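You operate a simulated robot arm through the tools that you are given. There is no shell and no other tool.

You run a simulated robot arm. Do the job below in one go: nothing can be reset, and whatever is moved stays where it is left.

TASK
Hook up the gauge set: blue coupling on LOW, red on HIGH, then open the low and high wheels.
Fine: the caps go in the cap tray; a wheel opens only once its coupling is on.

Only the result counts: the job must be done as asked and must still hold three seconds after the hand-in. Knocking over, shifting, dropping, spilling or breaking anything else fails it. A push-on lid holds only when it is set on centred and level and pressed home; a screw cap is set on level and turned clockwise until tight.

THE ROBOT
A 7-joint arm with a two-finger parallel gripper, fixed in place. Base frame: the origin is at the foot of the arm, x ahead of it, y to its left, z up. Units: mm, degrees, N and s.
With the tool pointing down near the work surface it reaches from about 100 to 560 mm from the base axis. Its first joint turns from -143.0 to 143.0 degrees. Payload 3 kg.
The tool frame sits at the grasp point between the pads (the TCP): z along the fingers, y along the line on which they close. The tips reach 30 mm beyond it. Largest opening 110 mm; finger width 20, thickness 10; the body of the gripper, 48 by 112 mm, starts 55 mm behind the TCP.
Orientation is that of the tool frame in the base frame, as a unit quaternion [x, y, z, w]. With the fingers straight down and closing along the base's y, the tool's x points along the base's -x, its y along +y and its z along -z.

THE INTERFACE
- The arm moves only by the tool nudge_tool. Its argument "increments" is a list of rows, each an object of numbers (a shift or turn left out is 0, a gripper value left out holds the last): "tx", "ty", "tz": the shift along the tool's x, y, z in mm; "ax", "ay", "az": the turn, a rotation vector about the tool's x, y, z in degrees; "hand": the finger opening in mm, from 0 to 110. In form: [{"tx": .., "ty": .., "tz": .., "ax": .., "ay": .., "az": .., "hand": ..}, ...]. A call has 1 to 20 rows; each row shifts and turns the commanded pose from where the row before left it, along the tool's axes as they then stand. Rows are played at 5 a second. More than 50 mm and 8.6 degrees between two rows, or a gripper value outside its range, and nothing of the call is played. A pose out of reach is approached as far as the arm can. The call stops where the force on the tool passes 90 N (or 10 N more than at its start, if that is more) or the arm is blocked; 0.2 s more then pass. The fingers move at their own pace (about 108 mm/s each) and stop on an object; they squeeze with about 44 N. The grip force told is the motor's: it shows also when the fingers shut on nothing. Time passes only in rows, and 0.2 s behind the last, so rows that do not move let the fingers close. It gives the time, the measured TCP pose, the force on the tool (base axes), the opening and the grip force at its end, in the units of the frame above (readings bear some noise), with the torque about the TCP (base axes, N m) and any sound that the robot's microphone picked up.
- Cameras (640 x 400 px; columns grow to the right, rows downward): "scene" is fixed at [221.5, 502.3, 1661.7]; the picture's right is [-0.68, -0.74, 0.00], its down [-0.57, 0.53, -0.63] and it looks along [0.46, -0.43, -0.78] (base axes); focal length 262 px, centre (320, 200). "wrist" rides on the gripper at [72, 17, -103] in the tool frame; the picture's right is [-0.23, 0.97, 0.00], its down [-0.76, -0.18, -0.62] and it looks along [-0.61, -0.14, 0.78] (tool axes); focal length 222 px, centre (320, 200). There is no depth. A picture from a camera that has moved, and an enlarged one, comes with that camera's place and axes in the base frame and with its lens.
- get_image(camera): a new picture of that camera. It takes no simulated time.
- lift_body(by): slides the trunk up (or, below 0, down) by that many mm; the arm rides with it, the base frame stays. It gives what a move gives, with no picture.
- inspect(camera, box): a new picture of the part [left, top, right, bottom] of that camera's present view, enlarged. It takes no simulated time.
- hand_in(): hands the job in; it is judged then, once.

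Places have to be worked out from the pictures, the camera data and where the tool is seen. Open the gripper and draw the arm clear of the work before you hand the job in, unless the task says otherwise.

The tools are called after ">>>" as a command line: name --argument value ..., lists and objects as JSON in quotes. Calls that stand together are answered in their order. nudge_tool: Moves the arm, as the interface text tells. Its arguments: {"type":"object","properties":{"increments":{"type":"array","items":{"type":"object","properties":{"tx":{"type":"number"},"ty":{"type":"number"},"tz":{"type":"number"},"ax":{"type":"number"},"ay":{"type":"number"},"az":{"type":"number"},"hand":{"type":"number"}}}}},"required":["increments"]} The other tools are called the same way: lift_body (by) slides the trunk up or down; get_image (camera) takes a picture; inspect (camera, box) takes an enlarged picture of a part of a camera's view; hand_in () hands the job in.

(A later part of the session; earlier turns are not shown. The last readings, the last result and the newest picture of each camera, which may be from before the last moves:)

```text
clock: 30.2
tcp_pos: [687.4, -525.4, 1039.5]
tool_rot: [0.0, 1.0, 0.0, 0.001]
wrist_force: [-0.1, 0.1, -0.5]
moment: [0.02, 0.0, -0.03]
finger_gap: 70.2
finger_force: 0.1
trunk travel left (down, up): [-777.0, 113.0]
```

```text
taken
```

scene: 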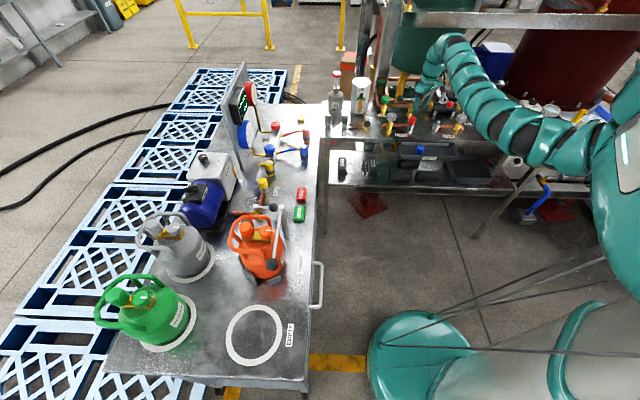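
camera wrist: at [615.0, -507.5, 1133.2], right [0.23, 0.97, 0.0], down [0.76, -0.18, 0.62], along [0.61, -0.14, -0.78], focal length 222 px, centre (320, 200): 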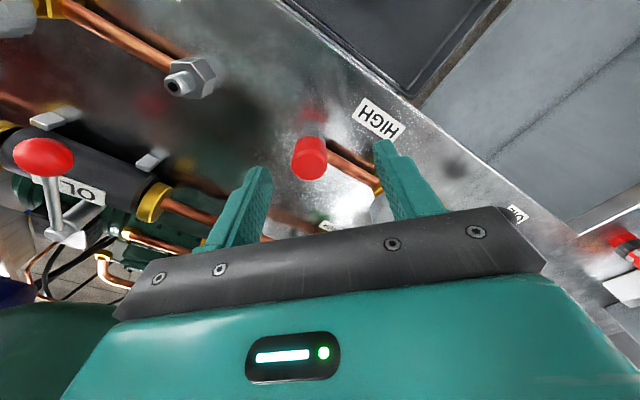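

Now moving over the red cap.

>>> nudge_tool --increments '[{"tx": -22, "ty": -15}, {"tz": 30}]'

>>> get_image --camera "wrist"

>>> inspect --camera "wrist" --box '[240, 90, 400, 190]'

>>> inspect --camera "scene" --box '[380, 60, 580, 185]'

```text
clock: 30.8
tcp_pos: [702.0, -534.2, 1009.0]
tool_rot: [0.0, 1.0, 0.0, 0.0]
wrist_force: [0.4, 1.0, 0.0]
moment: [0.04, -0.02, -0.03]
finger_gap: 70.2
finger_force: 0.0
out of reach, approached as far as the arm can: row 1
trunk travel left (down, up): [-777.0, 113.0]
```

```text
taken
camera wrist: at [629.7, -517.2, 1112.1], right [0.23, 0.97, 0.0], down [0.76, -0.18, 0.62], along [0.61, -0.14, -0.78], focal length 222 px, centre (320, 200)
```

wrist: 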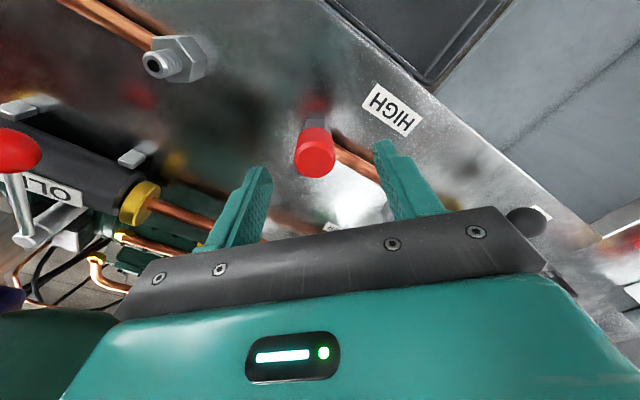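

```text
4.00 times, centred on (320, 140) of wrist
camera zoom: at [629.7, -517.2, 1112.1], right [0.23, 0.97, 0.0], down [0.76, -0.18, 0.62], along [0.61, -0.14, -0.78], focal length 888 px, centre (320, 440)
```

zoom: 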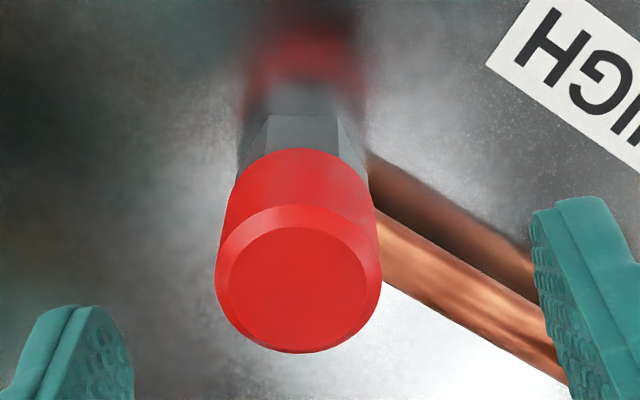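

```text
3.20 times, centred on (480, 122) of scene
camera zoom: at [221.5, 502.3, 1661.7], right [-0.68, -0.74, 0.0], down [-0.57, 0.53, -0.63], along [0.46, -0.43, -0.78], focal length 839 px, centre (-192, 448)
```

zoom: 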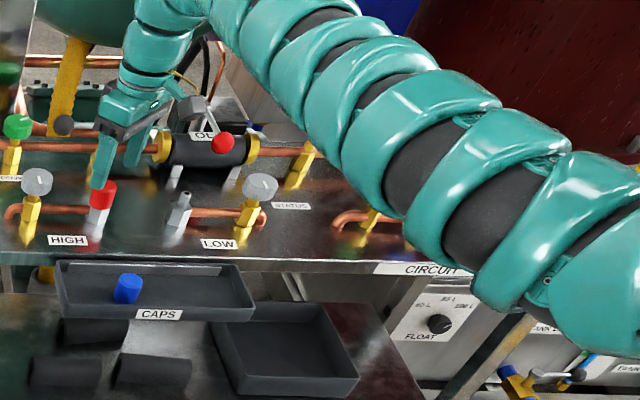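

The arm is at its outer reach with the tool vertical. I'll align the tool x-axis radially (yaw -29°) and tilt it about 20° with the fingertips outward to gain reach; flat pads can hold a vertical cylinder at a tilt.

>>> nudge_tool --increments '[{"tz": -20}, {"az": 7.25}, {"az": 7.25}, {"az": 7.25}, {"az": 7.25}, {"ay": -5}, {"ay": -5}, {"ay": -5}, {"ay": -5}]'

>>> get_image --camera "wrist"

>>> inspect --camera "scene" --box '[370, 60, 530, 160]'

```text
clock: 32.8
tcp_pos: [700.9, -535.5, 1029.2]
tool_rot: [0.247, 0.953, -0.044, 0.17]
wrist_force: [-1.0, 0.3, 0.2]
moment: [-0.01, -0.03, 0.0]
finger_gap: 69.9
finger_force: 0.2
trunk travel left (down, up): [-777.0, 113.0]
```

```text
taken
camera wrist: at [618.8, -469.7, 1102.1], right [0.66, 0.75, 0.08], down [0.35, -0.4, 0.85], along [0.67, -0.53, -0.53], focal length 222 px, centre (320, 200)
```

wrist: 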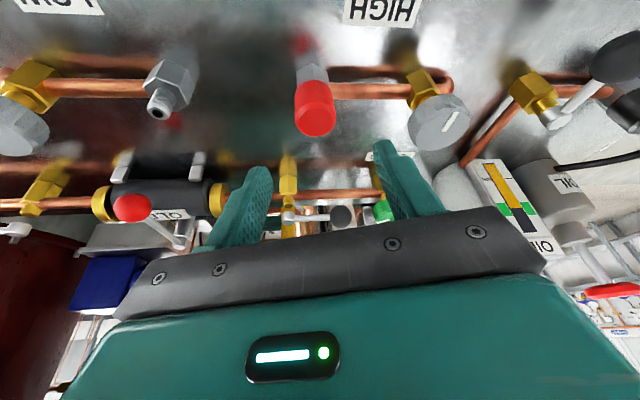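

```text
4.00 times, centred on (450, 110) of scene
camera zoom: at [221.5, 502.3, 1661.7], right [-0.68, -0.74, 0.0], down [-0.57, 0.53, -0.63], along [0.46, -0.43, -0.78], focal length 1049 px, centre (-200, 560)
```

zoom: 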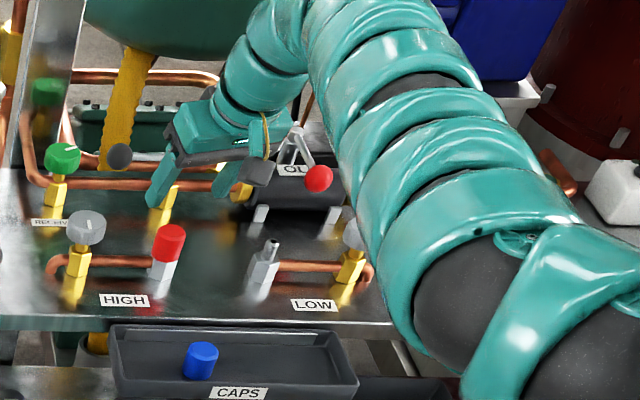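

Quite workable. I'll zoom to locate the red cap in this tilted view.

>>> inspect --camera "wrist" --box '[240, 60, 400, 160]'

```text
4.00 times, centred on (320, 110) of wrist
camera zoom: at [618.8, -469.7, 1102.1], right [0.66, 0.75, 0.08], down [0.35, -0.4, 0.85], along [0.67, -0.53, -0.53], focal length 888 px, centre (320, 560)
```

zoom: 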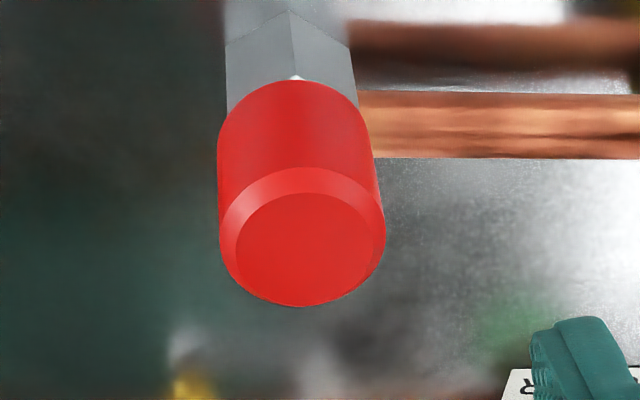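

The cap centre is estimated at (714,-542,953). I'll move horizontally, then partway down, and re-check.

>>> nudge_tool --increments '[{"tx": -13.7, "ty": 0.7, "tz": 5}, {"tx": 6.9, "tz": 18.8}, {"tx": 6.9, "tz": 18.8}]'

>>> inspect --camera "wrist" --box '[220, 90, 420, 215]'

>>> inspect --camera "scene" --box '[370, 80, 450, 140]'

```text
clock: 33.6
tcp_pos: [714.9, -540.4, 989.5]
tool_rot: [0.246, 0.953, -0.043, 0.168]
wrist_force: [-0.2, -0.1, 0.1]
moment: [-0.01, 0.02, 0.0]
finger_gap: 69.9
finger_force: 0.0
trunk travel left (down, up): [-777.0, 113.0]
```

```text
3.20 times, centred on (320, 152) of wrist
camera zoom: at [633.3, -475.5, 1061.1], right [0.66, 0.75, 0.08], down [0.35, -0.4, 0.85], along [0.66, -0.53, -0.53], focal length 711 px, centre (320, 352)
```

zoom: 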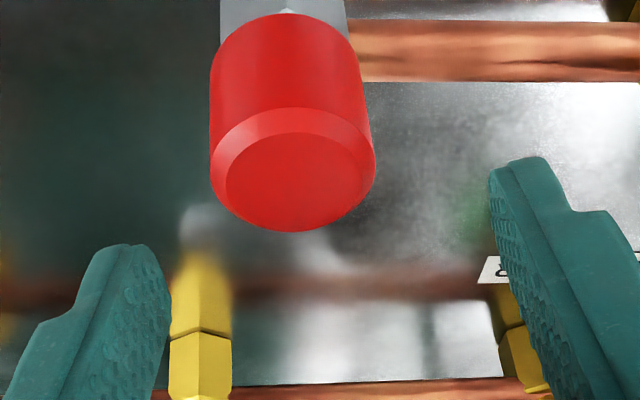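

```text
6.67 times, centred on (410, 110) of scene
camera zoom: at [221.5, 502.3, 1661.7], right [-0.68, -0.74, 0.0], down [-0.57, 0.53, -0.63], along [0.46, -0.43, -0.78], focal length 1748 px, centre (-280, 800)
```

zoom: 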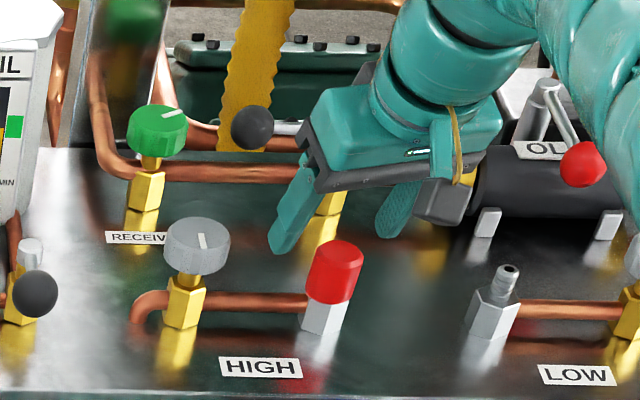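

Aligned. Lowering to grip height, then closing gently.

>>> nudge_tool --increments '[{"tx": 6, "ty": -0.5, "tz": 17.5}, {"tx": 6, "tz": 17.5}, {"hand": 42}, {"hand": 36}, {"hand": 36}]'

>>> inspect --camera "wrist" --box '[220, 90, 420, 215]'

```text
clock: 34.8
tcp_pos: [713.6, -541.2, 952.4]
tool_rot: [0.246, 0.953, -0.042, 0.169]
wrist_force: [0.2, -0.4, 0.6]
moment: [-0.01, -0.01, 0.03]
finger_gap: 36.1
finger_force: 0.1
trunk travel left (down, up): [-777.0, 113.0]
```

```text
3.20 times, centred on (320, 152) of wrist
camera zoom: at [633.6, -476.8, 1024.7], right [0.66, 0.75, 0.08], down [0.35, -0.4, 0.85], along [0.66, -0.53, -0.53], focal length 711 px, centre (320, 352)
```

zoom: 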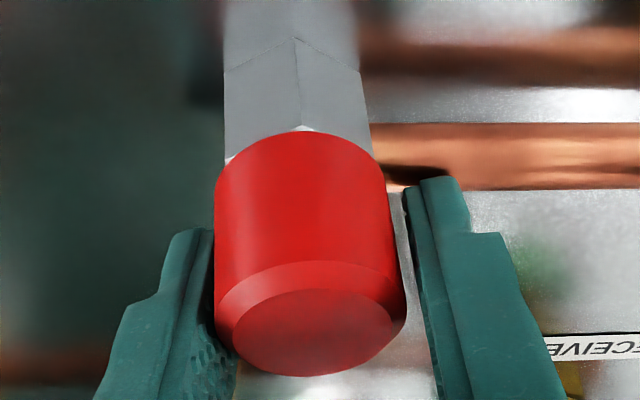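

Well centred. I'll squeeze and pull straight up in small steps.

>>> nudge_tool --increments '[{"hand": 20}, {"hand": 20}, {"tx": -0.5, "tz": -1.4}, {"tx": -0.5, "tz": -1.4}, {"tx": -0.5, "tz": -1.4}, {"tx": -0.5, "tz": -1.4}, {"tx": -0.5, "tz": -1.4}]'

>>> inspect --camera "wrist" --box '[220, 90, 420, 215]'

```text
clock: 36.4
tcp_pos: [714.0, -543.0, 960.5]
tool_rot: [0.246, 0.953, -0.044, 0.169]
wrist_force: [0.4, -0.3, 3.5]
moment: [0.01, 0.03, -0.01]
finger_gap: 31.1
finger_force: 44.5
trunk travel left (down, up): [-777.0, 113.0]
```

```text
3.20 times, centred on (320, 152) of wrist
camera zoom: at [633.4, -476.7, 1032.6], right [0.66, 0.75, 0.08], down [0.35, -0.4, 0.85], along [0.67, -0.53, -0.53], focal length 711 px, centre (320, 352)
```

zoom: 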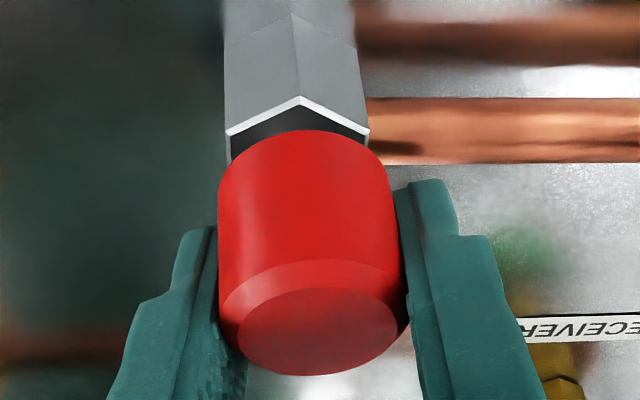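

The red cap is free. I'll lift it clear, raise the trunk, and carry it over to the other half of the tray at (544,-516), keeping the tilt so the cap stays upright.

>>> nudge_tool --increments '[{"tx": -10, "tz": -27.5}, {"tx": -10.7, "tz": -28.8}]'

>>> lift_body --by 110

>>> nudge_tool --increments '[{"tx": 30.3, "ty": -11.8, "tz": -11.2}, {"tx": 30.3, "ty": -11.8, "tz": -11.2}, {"tx": 17, "tz": 40}, {"tx": 17, "tz": 40}]'

>>> get_image --camera "wrist"

>>> get_image --camera "scene"

```text
clock: 37.0
tcp_pos: [715.3, -539.9, 1020.7]
tool_rot: [0.247, 0.953, -0.043, 0.168]
wrist_force: [0.3, 0.3, -1.1]
moment: [0.02, -0.01, 0.01]
finger_gap: 31.1
finger_force: 44.4
trunk travel left (down, up): [-777.0, 113.0]
```

```text
clock: 38.5
tcp_pos: [715.9, -540.7, 1130.2]
tool_rot: [0.246, 0.954, -0.043, 0.168]
wrist_force: [-1.0, 0.4, -0.5]
moment: [-0.03, 0.01, -0.03]
finger_gap: 31.5
finger_force: 43.6
trunk travel left (down, up): [-887.0, 3.0]
```

```text
clock: 39.5
tcp_pos: [688.8, -535.9, 1041.9]
tool_rot: [0.247, 0.953, -0.043, 0.169]
wrist_force: [0.1, 0.1, -0.8]
moment: [0.03, -0.01, -0.03]
finger_gap: 31.4
finger_force: 44.1
out of reach, approached as far as the arm can: row 1, 2
trunk travel left (down, up): [-887.0, 3.0]
```

```text
taken
camera wrist: at [607.9, -470.0, 1114.5], right [0.66, 0.75, 0.08], down [0.35, -0.4, 0.85], along [0.67, -0.53, -0.53], focal length 222 px, centre (320, 200)
```

wrist: 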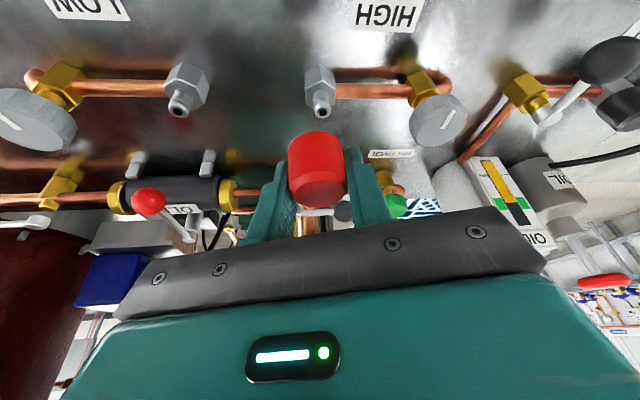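

```text
taken
```

scene: 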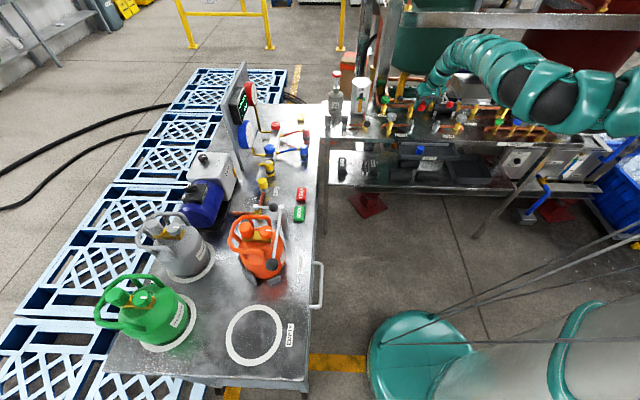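

Now lower relative to the trunk, so I'll try the inward motion again at this height.

>>> nudge_tool --increments '[{"tx": 32, "ty": -13.2, "tz": -11.8}, {"tx": 32, "ty": -13.2, "tz": -11.8}]'

>>> get_image --camera "scene"

```text
clock: 40.1
tcp_pos: [632.9, -529.4, 1033.7]
tool_rot: [0.245, 0.954, -0.044, 0.169]
wrist_force: [0.7, 0.1, -0.4]
moment: [-0.05, 0.06, -0.03]
finger_gap: 31.1
finger_force: 44.1
out of reach, approached as far as the arm can: row 2
trunk travel left (down, up): [-887.0, 3.0]
```

```text
taken
```

scene: 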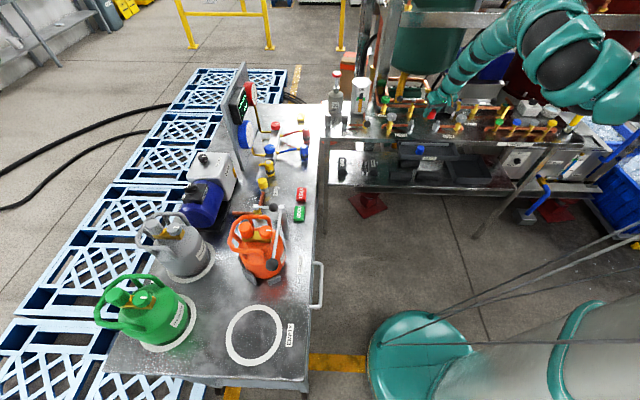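

The tilt limits inward motion. I'll un-tilt the tool to vertical and return to neutral yaw, where this area was reachable; the cap will lean 20° but can settle flat.

>>> nudge_tool --increments '[{"ay": 5}, {"ay": 5}, {"ay": 5}, {"ay": 5}, {"az": -7.25}, {"az": -7.25}, {"az": -7.25}, {"az": -7.25}, {"tx": 30, "ty": 5}]'

>>> get_image --camera "scene"

```text
clock: 42.1
tcp_pos: [598.1, -527.7, 1034.3]
tool_rot: [-0.001, 1.0, 0.0, 0.001]
wrist_force: [0.3, -0.4, -0.3]
moment: [0.01, -0.04, 0.04]
finger_gap: 31.4
finger_force: 43.8
trunk travel left (down, up): [-887.0, 3.0]
```

```text
taken
```

scene: 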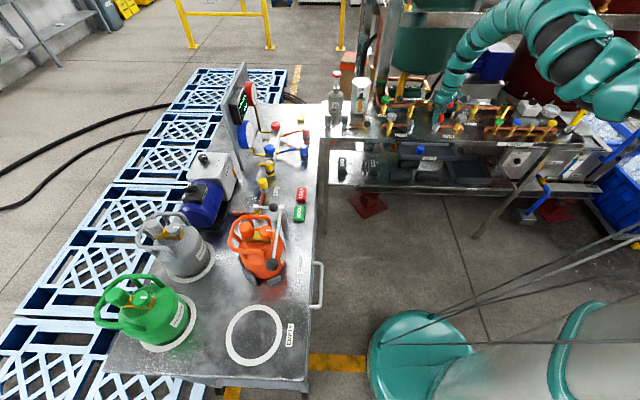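

Good posture now. Moving to (544,-516) above the tray.

>>> nudge_tool --increments '[{"tx": 27, "ty": 6}, {"tx": 27, "ty": 6}, {"tz": 35}, {"tz": 35}]'

>>> get_image --camera "wrist"

>>> inspect --camera "scene" --box '[370, 60, 530, 180]'

```text
clock: 43.1
tcp_pos: [553.3, -524.8, 948.8]
tool_rot: [0.0, 1.0, 0.0, 0.0]
wrist_force: [-1.0, 0.7, -0.5]
moment: [0.0, 0.04, -0.01]
finger_gap: 31.3
finger_force: 43.9
out of reach, approached as far as the arm can: row 2
trunk travel left (down, up): [-887.0, 3.0]
```

```text
taken
camera wrist: at [482.2, -507.7, 1052.6], right [0.23, 0.97, 0.0], down [0.76, -0.18, 0.62], along [0.61, -0.14, -0.78], focal length 222 px, centre (320, 200)
```

wrist: 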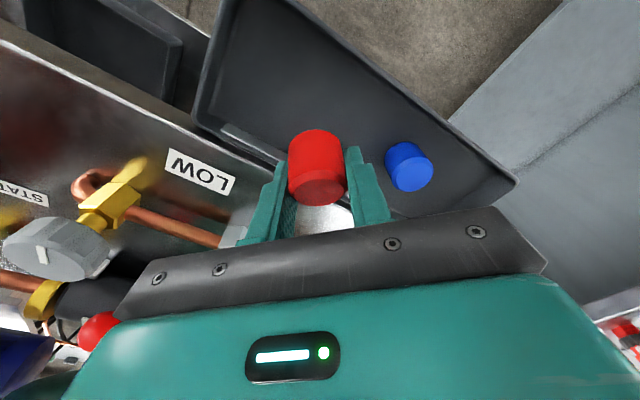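

```text
3.33 times, centred on (450, 120) of scene
camera zoom: at [221.5, 502.3, 1661.7], right [-0.68, -0.74, 0.0], down [-0.57, 0.53, -0.63], along [0.46, -0.43, -0.78], focal length 874 px, centre (-113, 467)
```

zoom: 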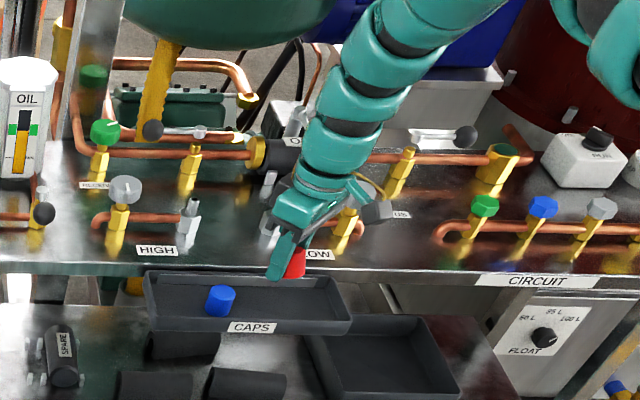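

Close. A small shift toward the tray's middle, then lower until contact.

>>> nudge_tool --increments '[{"tx": 9, "ty": 9}, {"tz": 15}, {"tz": 10}]'

>>> get_image --camera "wrist"

>>> inspect --camera "scene" --box '[390, 110, 470, 170]'

```text
clock: 43.9
tcp_pos: [544.4, -514.9, 924.7]
tool_rot: [0.0, 1.0, -0.001, 0.001]
wrist_force: [-0.4, 0.3, 0.4]
moment: [-0.03, 0.0, 0.01]
finger_gap: 31.4
finger_force: 43.2
trunk travel left (down, up): [-887.0, 3.0]
```

```text
taken
camera wrist: at [472.6, -497.7, 1027.9], right [0.23, 0.97, 0.0], down [0.76, -0.18, 0.62], along [0.61, -0.14, -0.78], focal length 222 px, centre (320, 200)
```

wrist: 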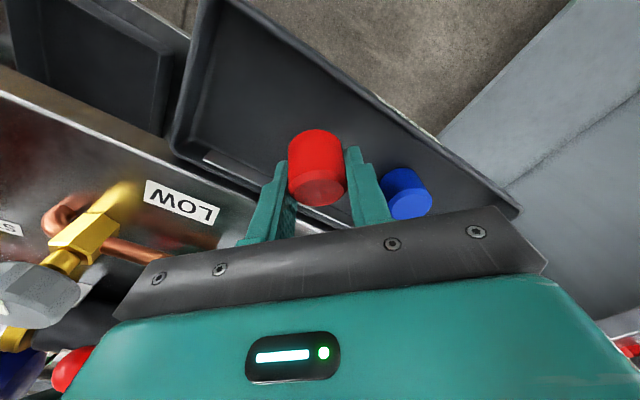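

```text
6.67 times, centred on (430, 140) of scene
camera zoom: at [221.5, 502.3, 1661.7], right [-0.68, -0.74, 0.0], down [-0.57, 0.53, -0.63], along [0.46, -0.43, -0.78], focal length 1748 px, centre (-413, 600)
```

zoom: 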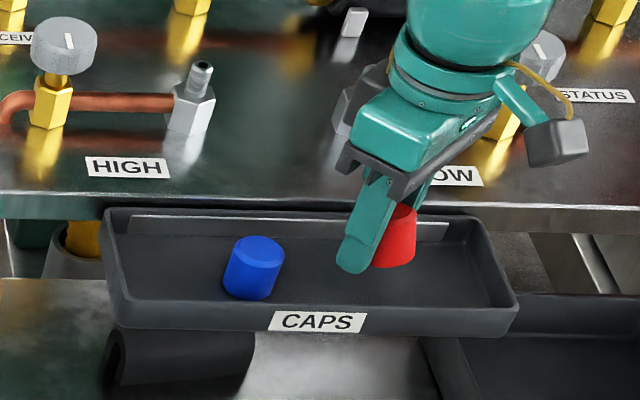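

Good location, well separated from the blue cap. Lowering gently until contact.

>>> nudge_tool --increments '[{"tz": 10}, {"tz": 5}, {"tz": 2}, {"tz": 2}]'

>>> nudge_tool --increments '[{"tz": 2}, {"tz": 1}]'

```text
clock: 44.9
tcp_pos: [544.8, -514.5, 906.2]
tool_rot: [0.0, 1.0, 0.0, 0.001]
wrist_force: [-0.5, -0.8, -0.4]
moment: [0.01, 0.04, 0.0]
finger_gap: 31.3
finger_force: 44.2
trunk travel left (down, up): [-887.0, 3.0]
```

```text
clock: 45.5
tcp_pos: [544.8, -514.1, 903.8]
tool_rot: [0.0, 1.0, 0.0, 0.001]
wrist_force: [-0.5, 0.6, -0.8]
moment: [0.02, -0.01, 0.02]
finger_gap: 31.4
finger_force: 44.8
trunk travel left (down, up): [-887.0, 3.0]
```

>>> nudge_tool --increments '[{"tz": 1.5}, {"tz": 1.5}]'

>>> inspect --camera "wrist" --box '[220, 90, 460, 240]'

```text
clock: 46.1
tcp_pos: [544.7, -513.9, 899.8]
tool_rot: [0.0, 1.0, 0.001, 0.001]
wrist_force: [-0.3, -0.1, 1.5]
moment: [-0.03, 0.05, 0.0]
finger_gap: 31.2
finger_force: 44.1
trunk travel left (down, up): [-887.0, 3.0]
```

```text
2.67 times, centred on (340, 165) of wrist
camera zoom: at [472.8, -497.5, 1003.4], right [0.23, 0.97, 0.0], down [0.76, -0.18, 0.62], along [0.61, -0.14, -0.78], focal length 592 px, centre (267, 293)
```

zoom: 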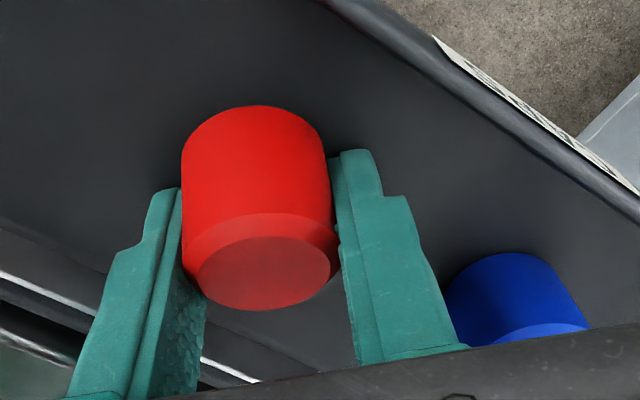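

Just touching the floor. I'll press slightly so the cap rotates flat, then release.

>>> nudge_tool --increments '[{"tz": 1}, {"tz": 1}]'

```text
clock: 46.7
tcp_pos: [543.3, -514.5, 900.4]
tool_rot: [0.001, 1.0, -0.001, 0.003]
wrist_force: [0.8, -4.3, 23.8]
moment: [0.39, 0.2, 0.08]
finger_gap: 31.3
finger_force: 43.8
trunk travel left (down, up): [-887.0, 3.0]
```

>>> nudge_tool --increments '[{"tz": -1}, {"tz": -0.7}, {}, {"hand": 36}, {"hand": 44}, {"hand": 50}, {"hand": 50}]'

>>> inspect --camera "wrist" --box '[220, 90, 460, 240]'

```text
clock: 48.3
tcp_pos: [543.0, -512.5, 900.1]
tool_rot: [-0.001, 1.0, 0.0, 0.0]
wrist_force: [-2.6, 7.6, 12.3]
moment: [-0.09, 0.06, -0.02]
finger_gap: 46.4
finger_force: 0.1
trunk travel left (down, up): [-887.0, 3.0]
```

```text
2.67 times, centred on (340, 165) of wrist
camera zoom: at [472.1, -495.1, 1003.4], right [0.23, 0.97, 0.0], down [0.76, -0.18, 0.62], along [0.61, -0.14, -0.78], focal length 592 px, centre (267, 293)
```

zoom: 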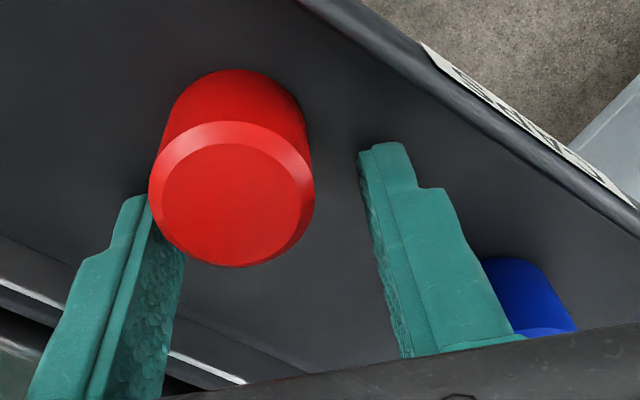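

The left finger is pressing the tray wall a bit. I'll close slightly to relieve that and raise straight out.

>>> nudge_tool --increments '[{"hand": 43}, {"tz": -3}, {"tz": -10}, {"tz": -30}, {"tz": -40}]'

>>> get_image --camera "wrist"

>>> inspect --camera "scene" --box '[370, 60, 530, 180]'

```text
clock: 49.5
tcp_pos: [544.0, -515.6, 982.7]
tool_rot: [0.0, 1.0, -0.001, 0.001]
wrist_force: [-0.7, -0.9, 0.0]
moment: [-0.03, -0.02, -0.02]
finger_gap: 43.0
finger_force: 0.1
trunk travel left (down, up): [-887.0, 3.0]
```

```text
taken
camera wrist: at [471.6, -497.3, 1086.1], right [0.23, 0.97, 0.0], down [0.76, -0.18, 0.63], along [0.61, -0.14, -0.78], focal length 222 px, centre (320, 200)
```

wrist: 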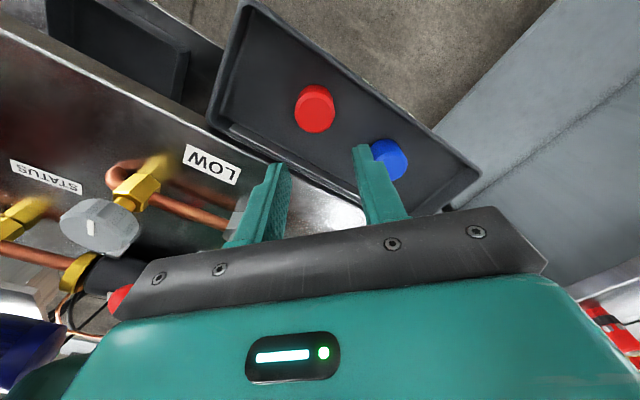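

```text
3.33 times, centred on (450, 120) of scene
camera zoom: at [221.5, 502.3, 1661.7], right [-0.68, -0.74, 0.0], down [-0.57, 0.53, -0.63], along [0.46, -0.43, -0.78], focal length 874 px, centre (-113, 467)
```

zoom: 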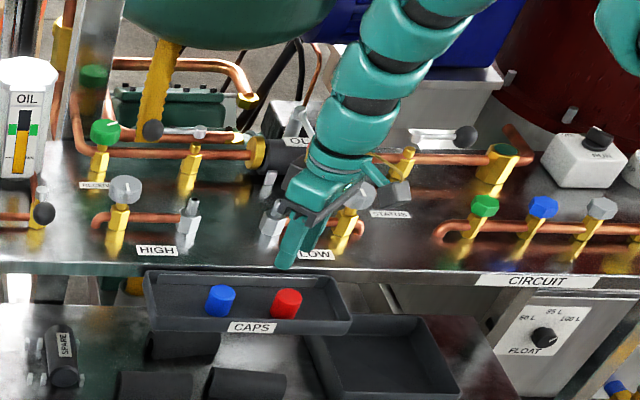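

Both caps are standing in the tray. Now for the couplings: raise, lower the trunk back to its start height, and move toward the service table to inspect.

>>> nudge_tool --increments '[{"tz": -40, "hand": 70}, {"tz": -40}, {"tx": -40}, {"tx": -40}, {"tz": -40}, {"tz": -20}]'

>>> lift_body --by -110

>>> nudge_tool --increments '[{"ty": 40, "tz": -20}, {"ty": 45, "tz": -20}, {"ty": 45, "tz": -20}, {"ty": 45}, {"ty": 45}, {"ty": 45}, {"ty": 45}, {"ty": 45}, {"ty": 45}]'

>>> get_image --camera "scene"

>>> get_image --camera "wrist"

```text
clock: 50.9
tcp_pos: [636.7, -524.9, 1110.5]
tool_rot: [0.001, 1.0, 0.001, 0.0]
wrist_force: [0.3, -0.3, 0.0]
moment: [-0.02, 0.0, -0.02]
finger_gap: 70.0
finger_force: 0.1
out of reach, approached as far as the arm can: row 1, 2
trunk travel left (down, up): [-887.0, 3.0]
```

```text
clock: 52.3
tcp_pos: [637.7, -524.7, 1000.8]
tool_rot: [0.0, 1.0, 0.0, 0.001]
wrist_force: [0.3, 0.3, -0.8]
moment: [0.0, -0.02, -0.06]
finger_gap: 70.0
finger_force: 0.1
trunk travel left (down, up): [-777.0, 113.0]
```

```text
clock: 54.3
tcp_pos: [710.5, -147.6, 1050.4]
tool_rot: [0.001, 1.0, -0.001, 0.0]
wrist_force: [0.4, 0.6, -0.3]
moment: [-0.02, 0.04, -0.03]
finger_gap: 69.8
finger_force: 0.1
out of reach, approached as far as the arm can: row 2, 3, 4, 5, 6, 7
trunk travel left (down, up): [-777.0, 113.0]
```

```text
taken
```

scene: 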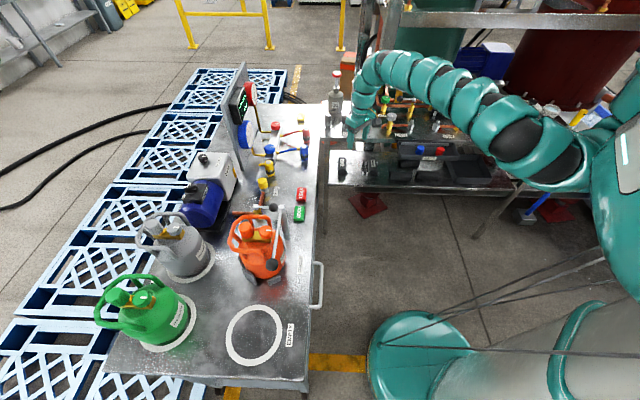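

```text
taken
camera wrist: at [640.6, -129.1, 1153.5], right [0.23, 0.97, 0.0], down [0.76, -0.18, 0.62], along [0.61, -0.14, -0.78], focal length 222 px, centre (320, 200)
```

wrist: 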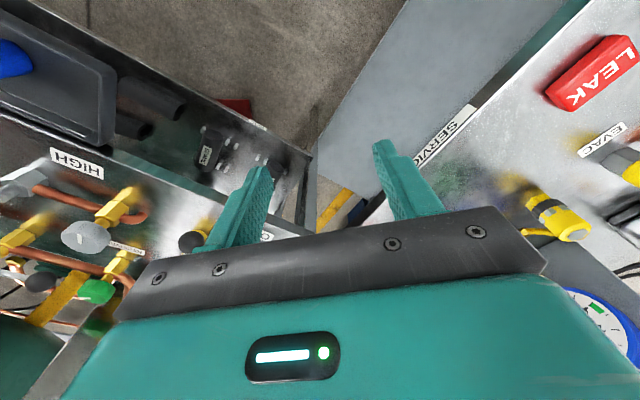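

With the tool vertical, the arm has an annular reach around a shoulder near (100,-200). I'll yaw toward the couplings and tilt the fingertips outward step by step while extending.

>>> nudge_tool --increments '[{"az": -6}, {"az": -6}, {"ay": -8, "tx": -25, "ty": 12}, {"ay": -8, "tx": -25, "ty": 12}, {"ay": -8, "tx": -25, "ty": 12}, {"ay": -8, "tx": -25, "ty": 12}, {"ay": -8, "tx": -20, "ty": 12}]'

>>> get_image --camera "scene"

>>> get_image --camera "wrist"

```text
clock: 55.9
tcp_pos: [853.2, -61.4, 1074.3]
tool_rot: [-0.1, 0.934, 0.037, 0.341]
wrist_force: [0.8, -0.7, -0.6]
moment: [-0.02, 0.02, 0.03]
finger_gap: 70.1
finger_force: 0.1
out of reach, approached as far as the arm can: row 3, 4, 5, 6, 7
trunk travel left (down, up): [-777.0, 113.0]
```

```text
taken
```

scene: 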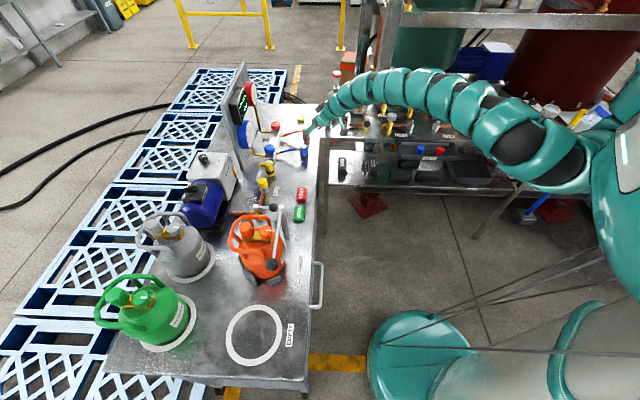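

```text
taken
camera wrist: at [731.0, -69.6, 1106.2], right [-0.03, 0.99, 0.15], down [0.21, -0.14, 0.97], along [0.98, 0.06, -0.21], focal length 222 px, centre (320, 200)
```

wrist: 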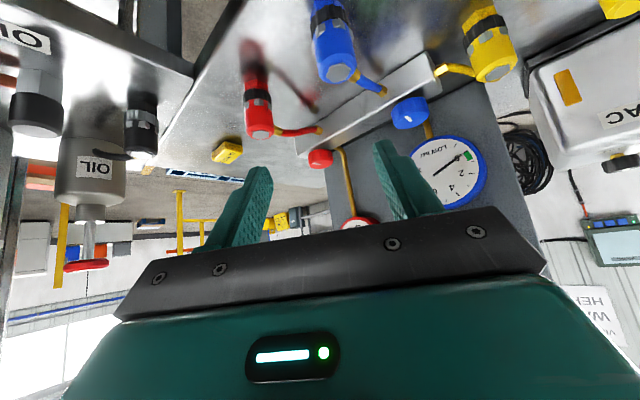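

We're near the couplings with a good view. Zooming in on the couplings and manifold.

>>> inspect --camera "wrist" --box '[220, 0, 420, 125]'

>>> inspect --camera "wrist" --box '[300, 60, 500, 240]'

>>> inspect --camera "scene" --box '[220, 70, 360, 170]'

```text
3.20 times, centred on (320, 62) of wrist
camera zoom: at [731.0, -69.6, 1106.2], right [-0.03, 0.99, 0.15], down [0.21, -0.14, 0.97], along [0.98, 0.06, -0.21], focal length 711 px, centre (320, 640)
```

zoom: 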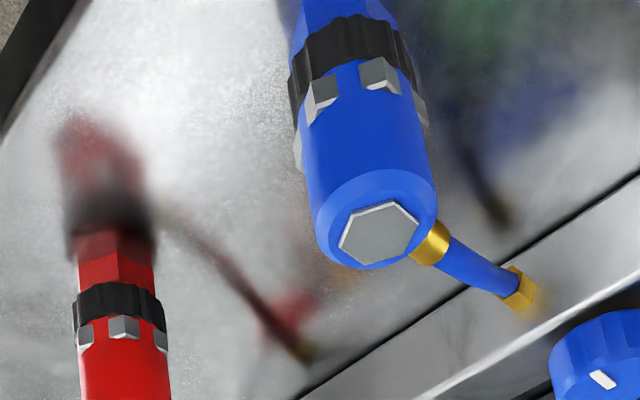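

```text
2.22 times, centred on (400, 150) of wrist
camera zoom: at [731.0, -69.6, 1106.2], right [-0.03, 0.99, 0.15], down [0.21, -0.14, 0.97], along [0.98, 0.06, -0.21], focal length 494 px, centre (142, 311)
```

zoom: 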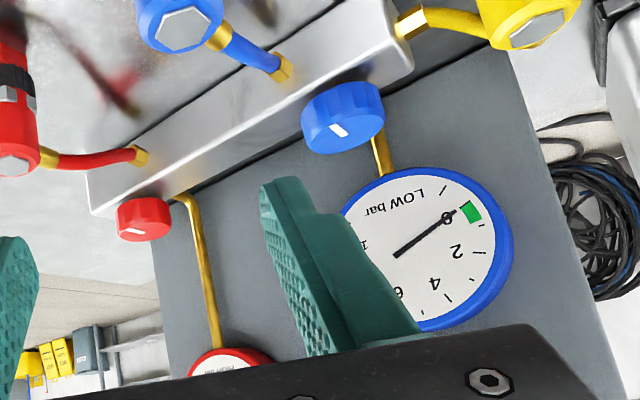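

```text
4.00 times, centred on (290, 120) of scene
camera zoom: at [221.5, 502.3, 1661.7], right [-0.68, -0.74, 0.0], down [-0.57, 0.53, -0.63], along [0.46, -0.43, -0.78], focal length 1049 px, centre (440, 520)
```

zoom: 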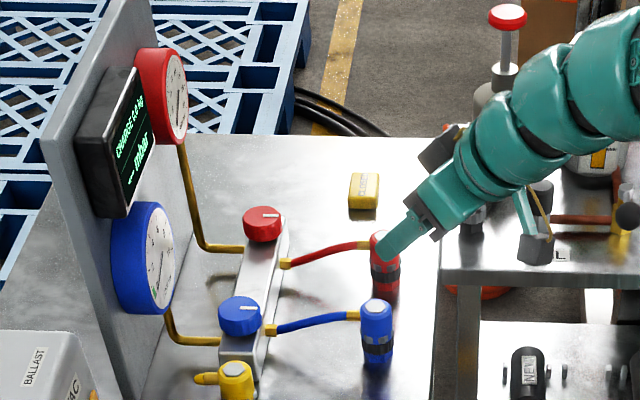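

Blue coupling top is at about (890,-27.5,966.5), the red one near (968,-103), with their hoses leaving at azimuth ~56-60°. I'll yaw the tilted tool about the vertical to azimuth 40° so the fingers straddle the hose.

>>> nudge_tool --increments '[{"ax": -4.5, "az": -5.35}, {"ax": -4.5, "az": -5.35}, {"ax": -4.5, "az": -5.35}, {"ax": -4.5, "az": -5.35}]'

>>> get_image --camera "wrist"

>>> get_image --camera "scene"

```text
clock: 56.9
tcp_pos: [853.1, -60.8, 1073.0]
tool_rot: [-0.323, 0.882, 0.117, 0.322]
wrist_force: [-0.8, -0.5, 0.2]
moment: [0.02, 0.0, -0.01]
finger_gap: 70.2
finger_force: 0.1
trunk travel left (down, up): [-777.0, 113.0]
```

```text
taken
camera wrist: at [749.9, -126.5, 1105.6], right [-0.49, 0.86, 0.15], down [0.25, -0.02, 0.97], along [0.83, 0.52, -0.21], focal length 222 px, centre (320, 200)
```

wrist: 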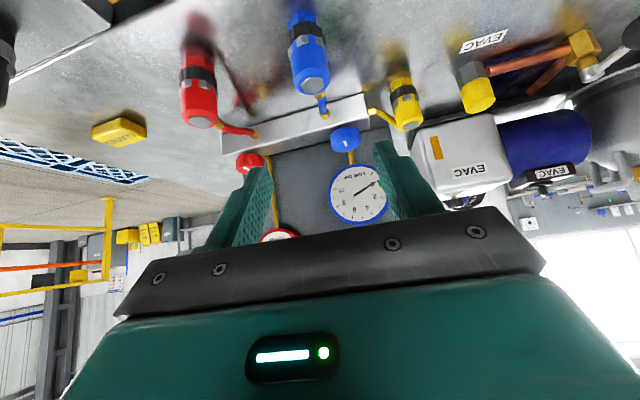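

```text
taken
```

scene: 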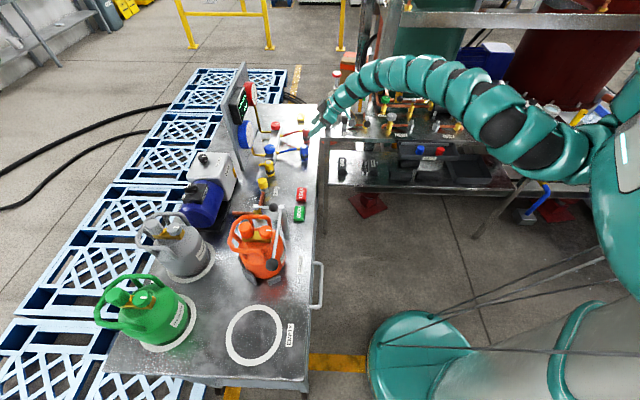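

The view is good. Moving the TCP to a point 50 mm above the blue coupling top.

>>> nudge_tool --increments '[{"tx": -0.4, "ty": 0.8, "tz": 38}, {"tx": -0.3, "ty": 0.8, "tz": 38}]'

>>> inspect --camera "wrist" --box '[200, 50, 440, 200]'

>>> inspect --camera "scene" --box '[270, 110, 350, 170]'

```text
clock: 57.5
tcp_pos: [891.5, -27.5, 1017.2]
tool_rot: [-0.32, 0.883, 0.117, 0.323]
wrist_force: [-0.5, -0.3, -0.1]
moment: [0.01, -0.01, -0.01]
finger_gap: 69.8
finger_force: 0.1
trunk travel left (down, up): [-777.0, 113.0]
```

```text
2.67 times, centred on (320, 125) of wrist
camera zoom: at [788.0, -92.6, 1048.4], right [-0.49, 0.86, 0.15], down [0.25, -0.02, 0.97], along [0.83, 0.51, -0.21], focal length 592 px, centre (320, 400)
```

zoom: 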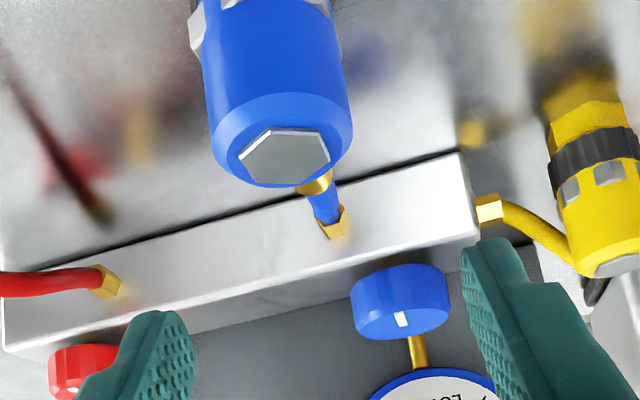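

```text
6.67 times, centred on (310, 140) of scene
camera zoom: at [221.5, 502.3, 1661.7], right [-0.68, -0.74, 0.0], down [-0.57, 0.53, -0.63], along [0.46, -0.43, -0.78], focal length 1748 px, centre (387, 600)
```

zoom: 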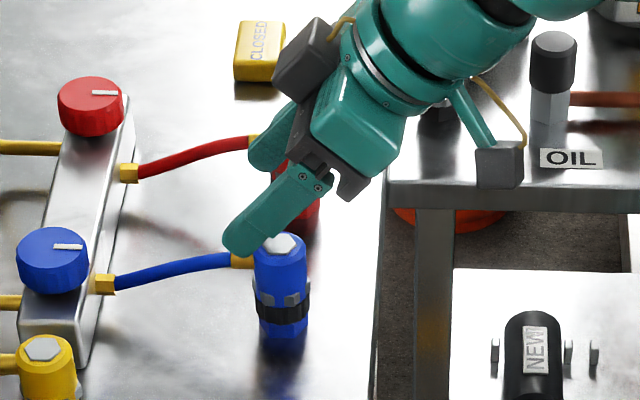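

Alignment is within 2 mm. Lowering vertically around the coupling.

>>> nudge_tool --increments '[{"tx": 16, "tz": 18}, {"tx": 16, "tz": 18}]'

>>> get_image --camera "wrist"

>>> inspect --camera "scene" --box '[270, 110, 350, 170]'

```text
clock: 58.1
tcp_pos: [889.8, -27.4, 969.5]
tool_rot: [-0.322, 0.882, 0.117, 0.323]
wrist_force: [0.4, 0.1, -0.5]
moment: [0.03, 0.01, 0.0]
finger_gap: 69.9
finger_force: 0.0
trunk travel left (down, up): [-777.0, 113.0]
```

```text
taken
camera wrist: at [786.3, -93.0, 1000.5], right [-0.49, 0.86, 0.15], down [0.25, -0.02, 0.97], along [0.83, 0.51, -0.21], focal length 222 px, centre (320, 200)
```

wrist: 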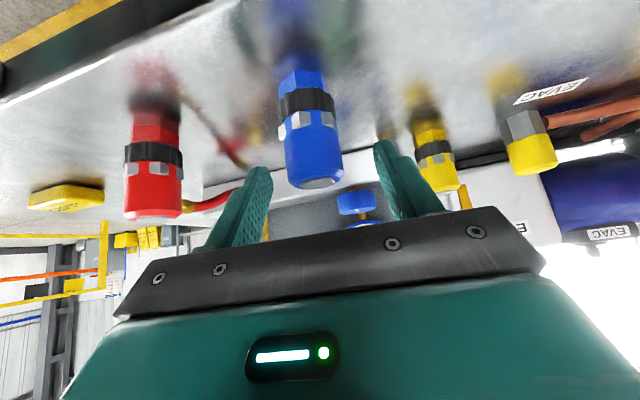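

```text
6.67 times, centred on (310, 140) of scene
camera zoom: at [221.5, 502.3, 1661.7], right [-0.68, -0.74, 0.0], down [-0.57, 0.53, -0.63], along [0.46, -0.43, -0.78], focal length 1748 px, centre (387, 600)
```

zoom: 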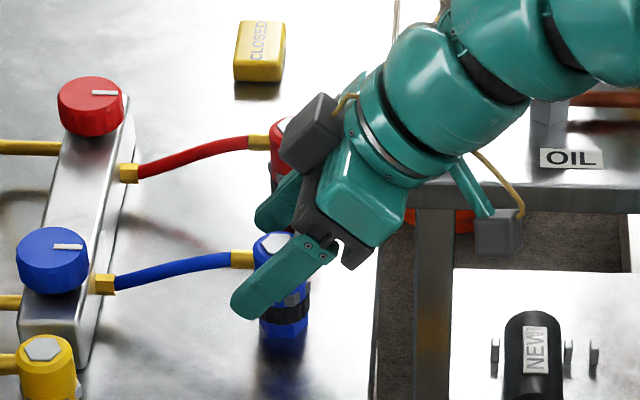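

Clear so far. I'll lower the remaining 22 mm and close gently.

>>> nudge_tool --increments '[{"tx": 7, "tz": 8.4}, {"tx": 7, "tz": 8.4}, {"hand": 50}, {"hand": 40}, {"hand": 40}]'

>>> inspect --camera "wrist" --box '[220, 90, 420, 215]'

>>> inspect --camera "scene" --box '[270, 110, 350, 170]'

```text
clock: 59.3
tcp_pos: [888.0, -30.5, 944.4]
tool_rot: [-0.321, 0.883, 0.116, 0.321]
wrist_force: [-0.2, 0.1, -0.5]
moment: [0.0, 0.0, 0.01]
finger_gap: 39.8
finger_force: 0.0
trunk travel left (down, up): [-777.0, 113.0]
```

```text
3.20 times, centred on (320, 152) of wrist
camera zoom: at [784.6, -96.0, 977.6], right [-0.49, 0.86, 0.14], down [0.25, -0.02, 0.97], along [0.83, 0.51, -0.21], focal length 711 px, centre (320, 352)
```

zoom: 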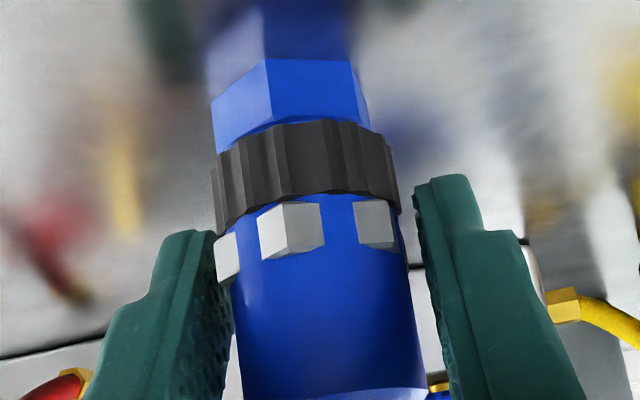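

```text
6.67 times, centred on (310, 140) of scene
camera zoom: at [221.5, 502.3, 1661.7], right [-0.68, -0.74, 0.0], down [-0.57, 0.53, -0.63], along [0.46, -0.43, -0.78], focal length 1748 px, centre (387, 600)
```

zoom: 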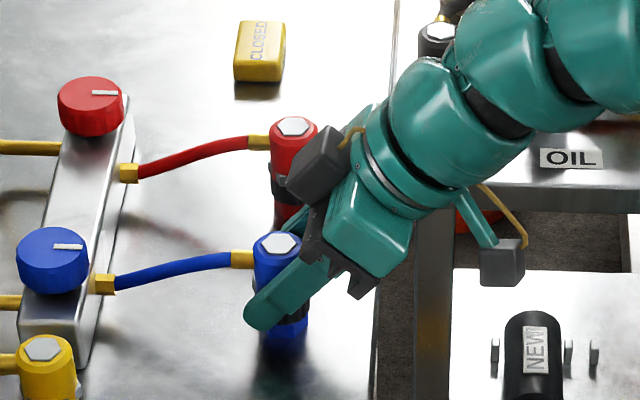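

The grey lugs sit at z≈931–939 just above the black ring. I'll raise 10 mm so the pads grip only the smooth upper body, then close.

>>> nudge_tool --increments '[{"tx": -6.4, "tz": -7.6}, {"hand": 36}, {"hand": 34}, {"hand": 34}]'

>>> inspect --camera "wrist" --box '[220, 90, 420, 215]'

```text
clock: 60.3
tcp_pos: [889.2, -29.2, 955.1]
tool_rot: [-0.321, 0.883, 0.117, 0.322]
wrist_force: [0.8, 0.2, 0.1]
moment: [0.01, 0.0, -0.02]
finger_gap: 34.0
finger_force: 0.1
trunk travel left (down, up): [-777.0, 113.0]
```

```text
3.20 times, centred on (320, 152) of wrist
camera zoom: at [786.1, -94.5, 987.9], right [-0.49, 0.86, 0.15], down [0.25, -0.02, 0.97], along [0.83, 0.51, -0.21], focal length 711 px, centre (320, 352)
```

zoom: 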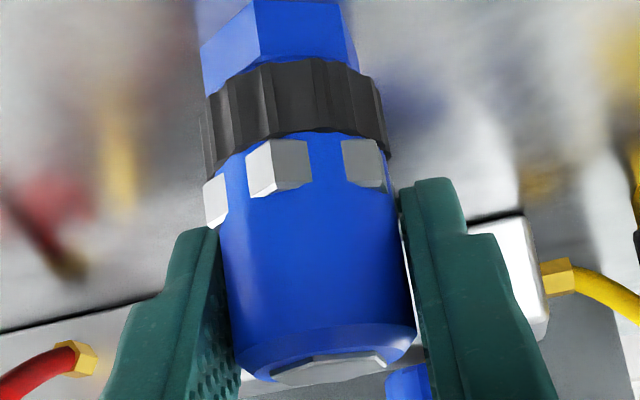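

Well centred on the smooth body. Squeezing, then lifting straight up gently.

>>> nudge_tool --increments '[{"hand": 20}, {"hand": 20}, {"tx": -1.3, "tz": -1.5}, {"tx": -1.3, "tz": -1.5}, {"tx": -1.3, "tz": -1.5}]'

```text
clock: 61.5
tcp_pos: [889.9, -29.0, 961.8]
tool_rot: [-0.322, 0.883, 0.117, 0.322]
wrist_force: [0.2, 1.2, 2.3]
moment: [0.02, 0.03, -0.06]
finger_gap: 32.1
finger_force: 44.0
trunk travel left (down, up): [-777.0, 113.0]
```

>>> nudge_tool --increments '[{"tx": -6.4, "tz": -7.6}, {"tx": -12.8, "tz": -15.3}, {"tx": -12.8, "tz": -15.3}]'

>>> get_image --camera "wrist"

>>> inspect --camera "scene" --box '[230, 80, 370, 180]'

```text
clock: 62.3
tcp_pos: [889.7, -28.2, 1011.1]
tool_rot: [-0.322, 0.883, 0.117, 0.321]
wrist_force: [-0.2, -0.5, -2.0]
moment: [-0.01, 0.02, 0.04]
finger_gap: 32.0
finger_force: 44.3
trunk travel left (down, up): [-777.0, 113.0]
```

```text
taken
camera wrist: at [786.1, -93.8, 1043.7], right [-0.49, 0.86, 0.15], down [0.25, -0.02, 0.97], along [0.83, 0.51, -0.21], focal length 222 px, centre (320, 200)
```

wrist: 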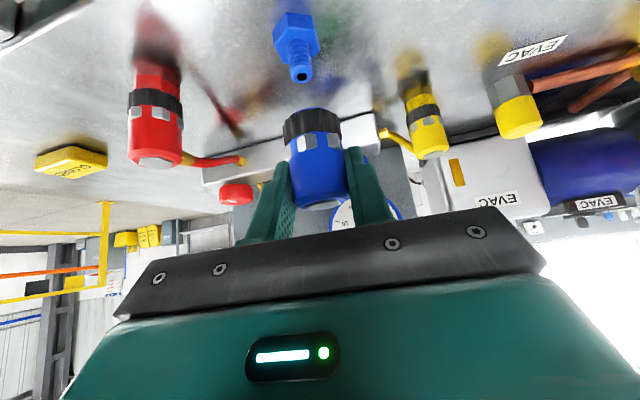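

```text
4.00 times, centred on (300, 130) of scene
camera zoom: at [221.5, 502.3, 1661.7], right [-0.68, -0.74, 0.0], down [-0.57, 0.53, -0.63], along [0.46, -0.43, -0.78], focal length 1049 px, centre (400, 480)
```

zoom: 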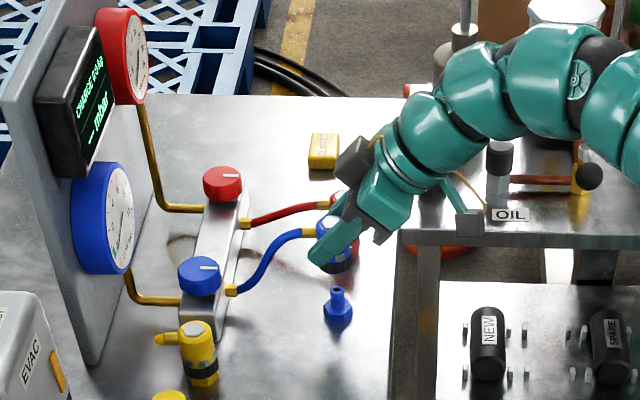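

The coupling came off a parking stub cleanly, and the hose flexes with it. I'll raise it and carry it along an arc toward LOW, keeping the tool orientation.

>>> nudge_tool --increments '[{"tx": -25.7, "tz": -30.6}, {"tx": 31.8, "ty": -18.2, "tz": -26.7}, {"tx": 31.8, "ty": -18.2, "tz": -26.7}, {"tx": 31.8, "ty": -18.2, "tz": -26.7}, {"tx": 22.9, "ty": -23.8, "tz": -19.2}, {"tx": 22.9, "ty": -23.8, "tz": -19.2}]'

>>> get_image --camera "scene"

```text
clock: 63.7
tcp_pos: [813.4, -225.5, 1051.2]
tool_rot: [-0.321, 0.883, 0.117, 0.322]
wrist_force: [-0.8, 0.0, -1.0]
moment: [-0.02, 0.01, 0.01]
finger_gap: 32.1
finger_force: 43.8
trunk travel left (down, up): [-777.0, 113.0]
```

```text
taken
```

scene: 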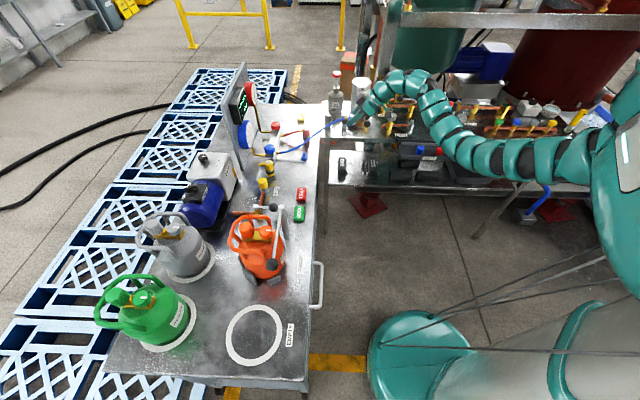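

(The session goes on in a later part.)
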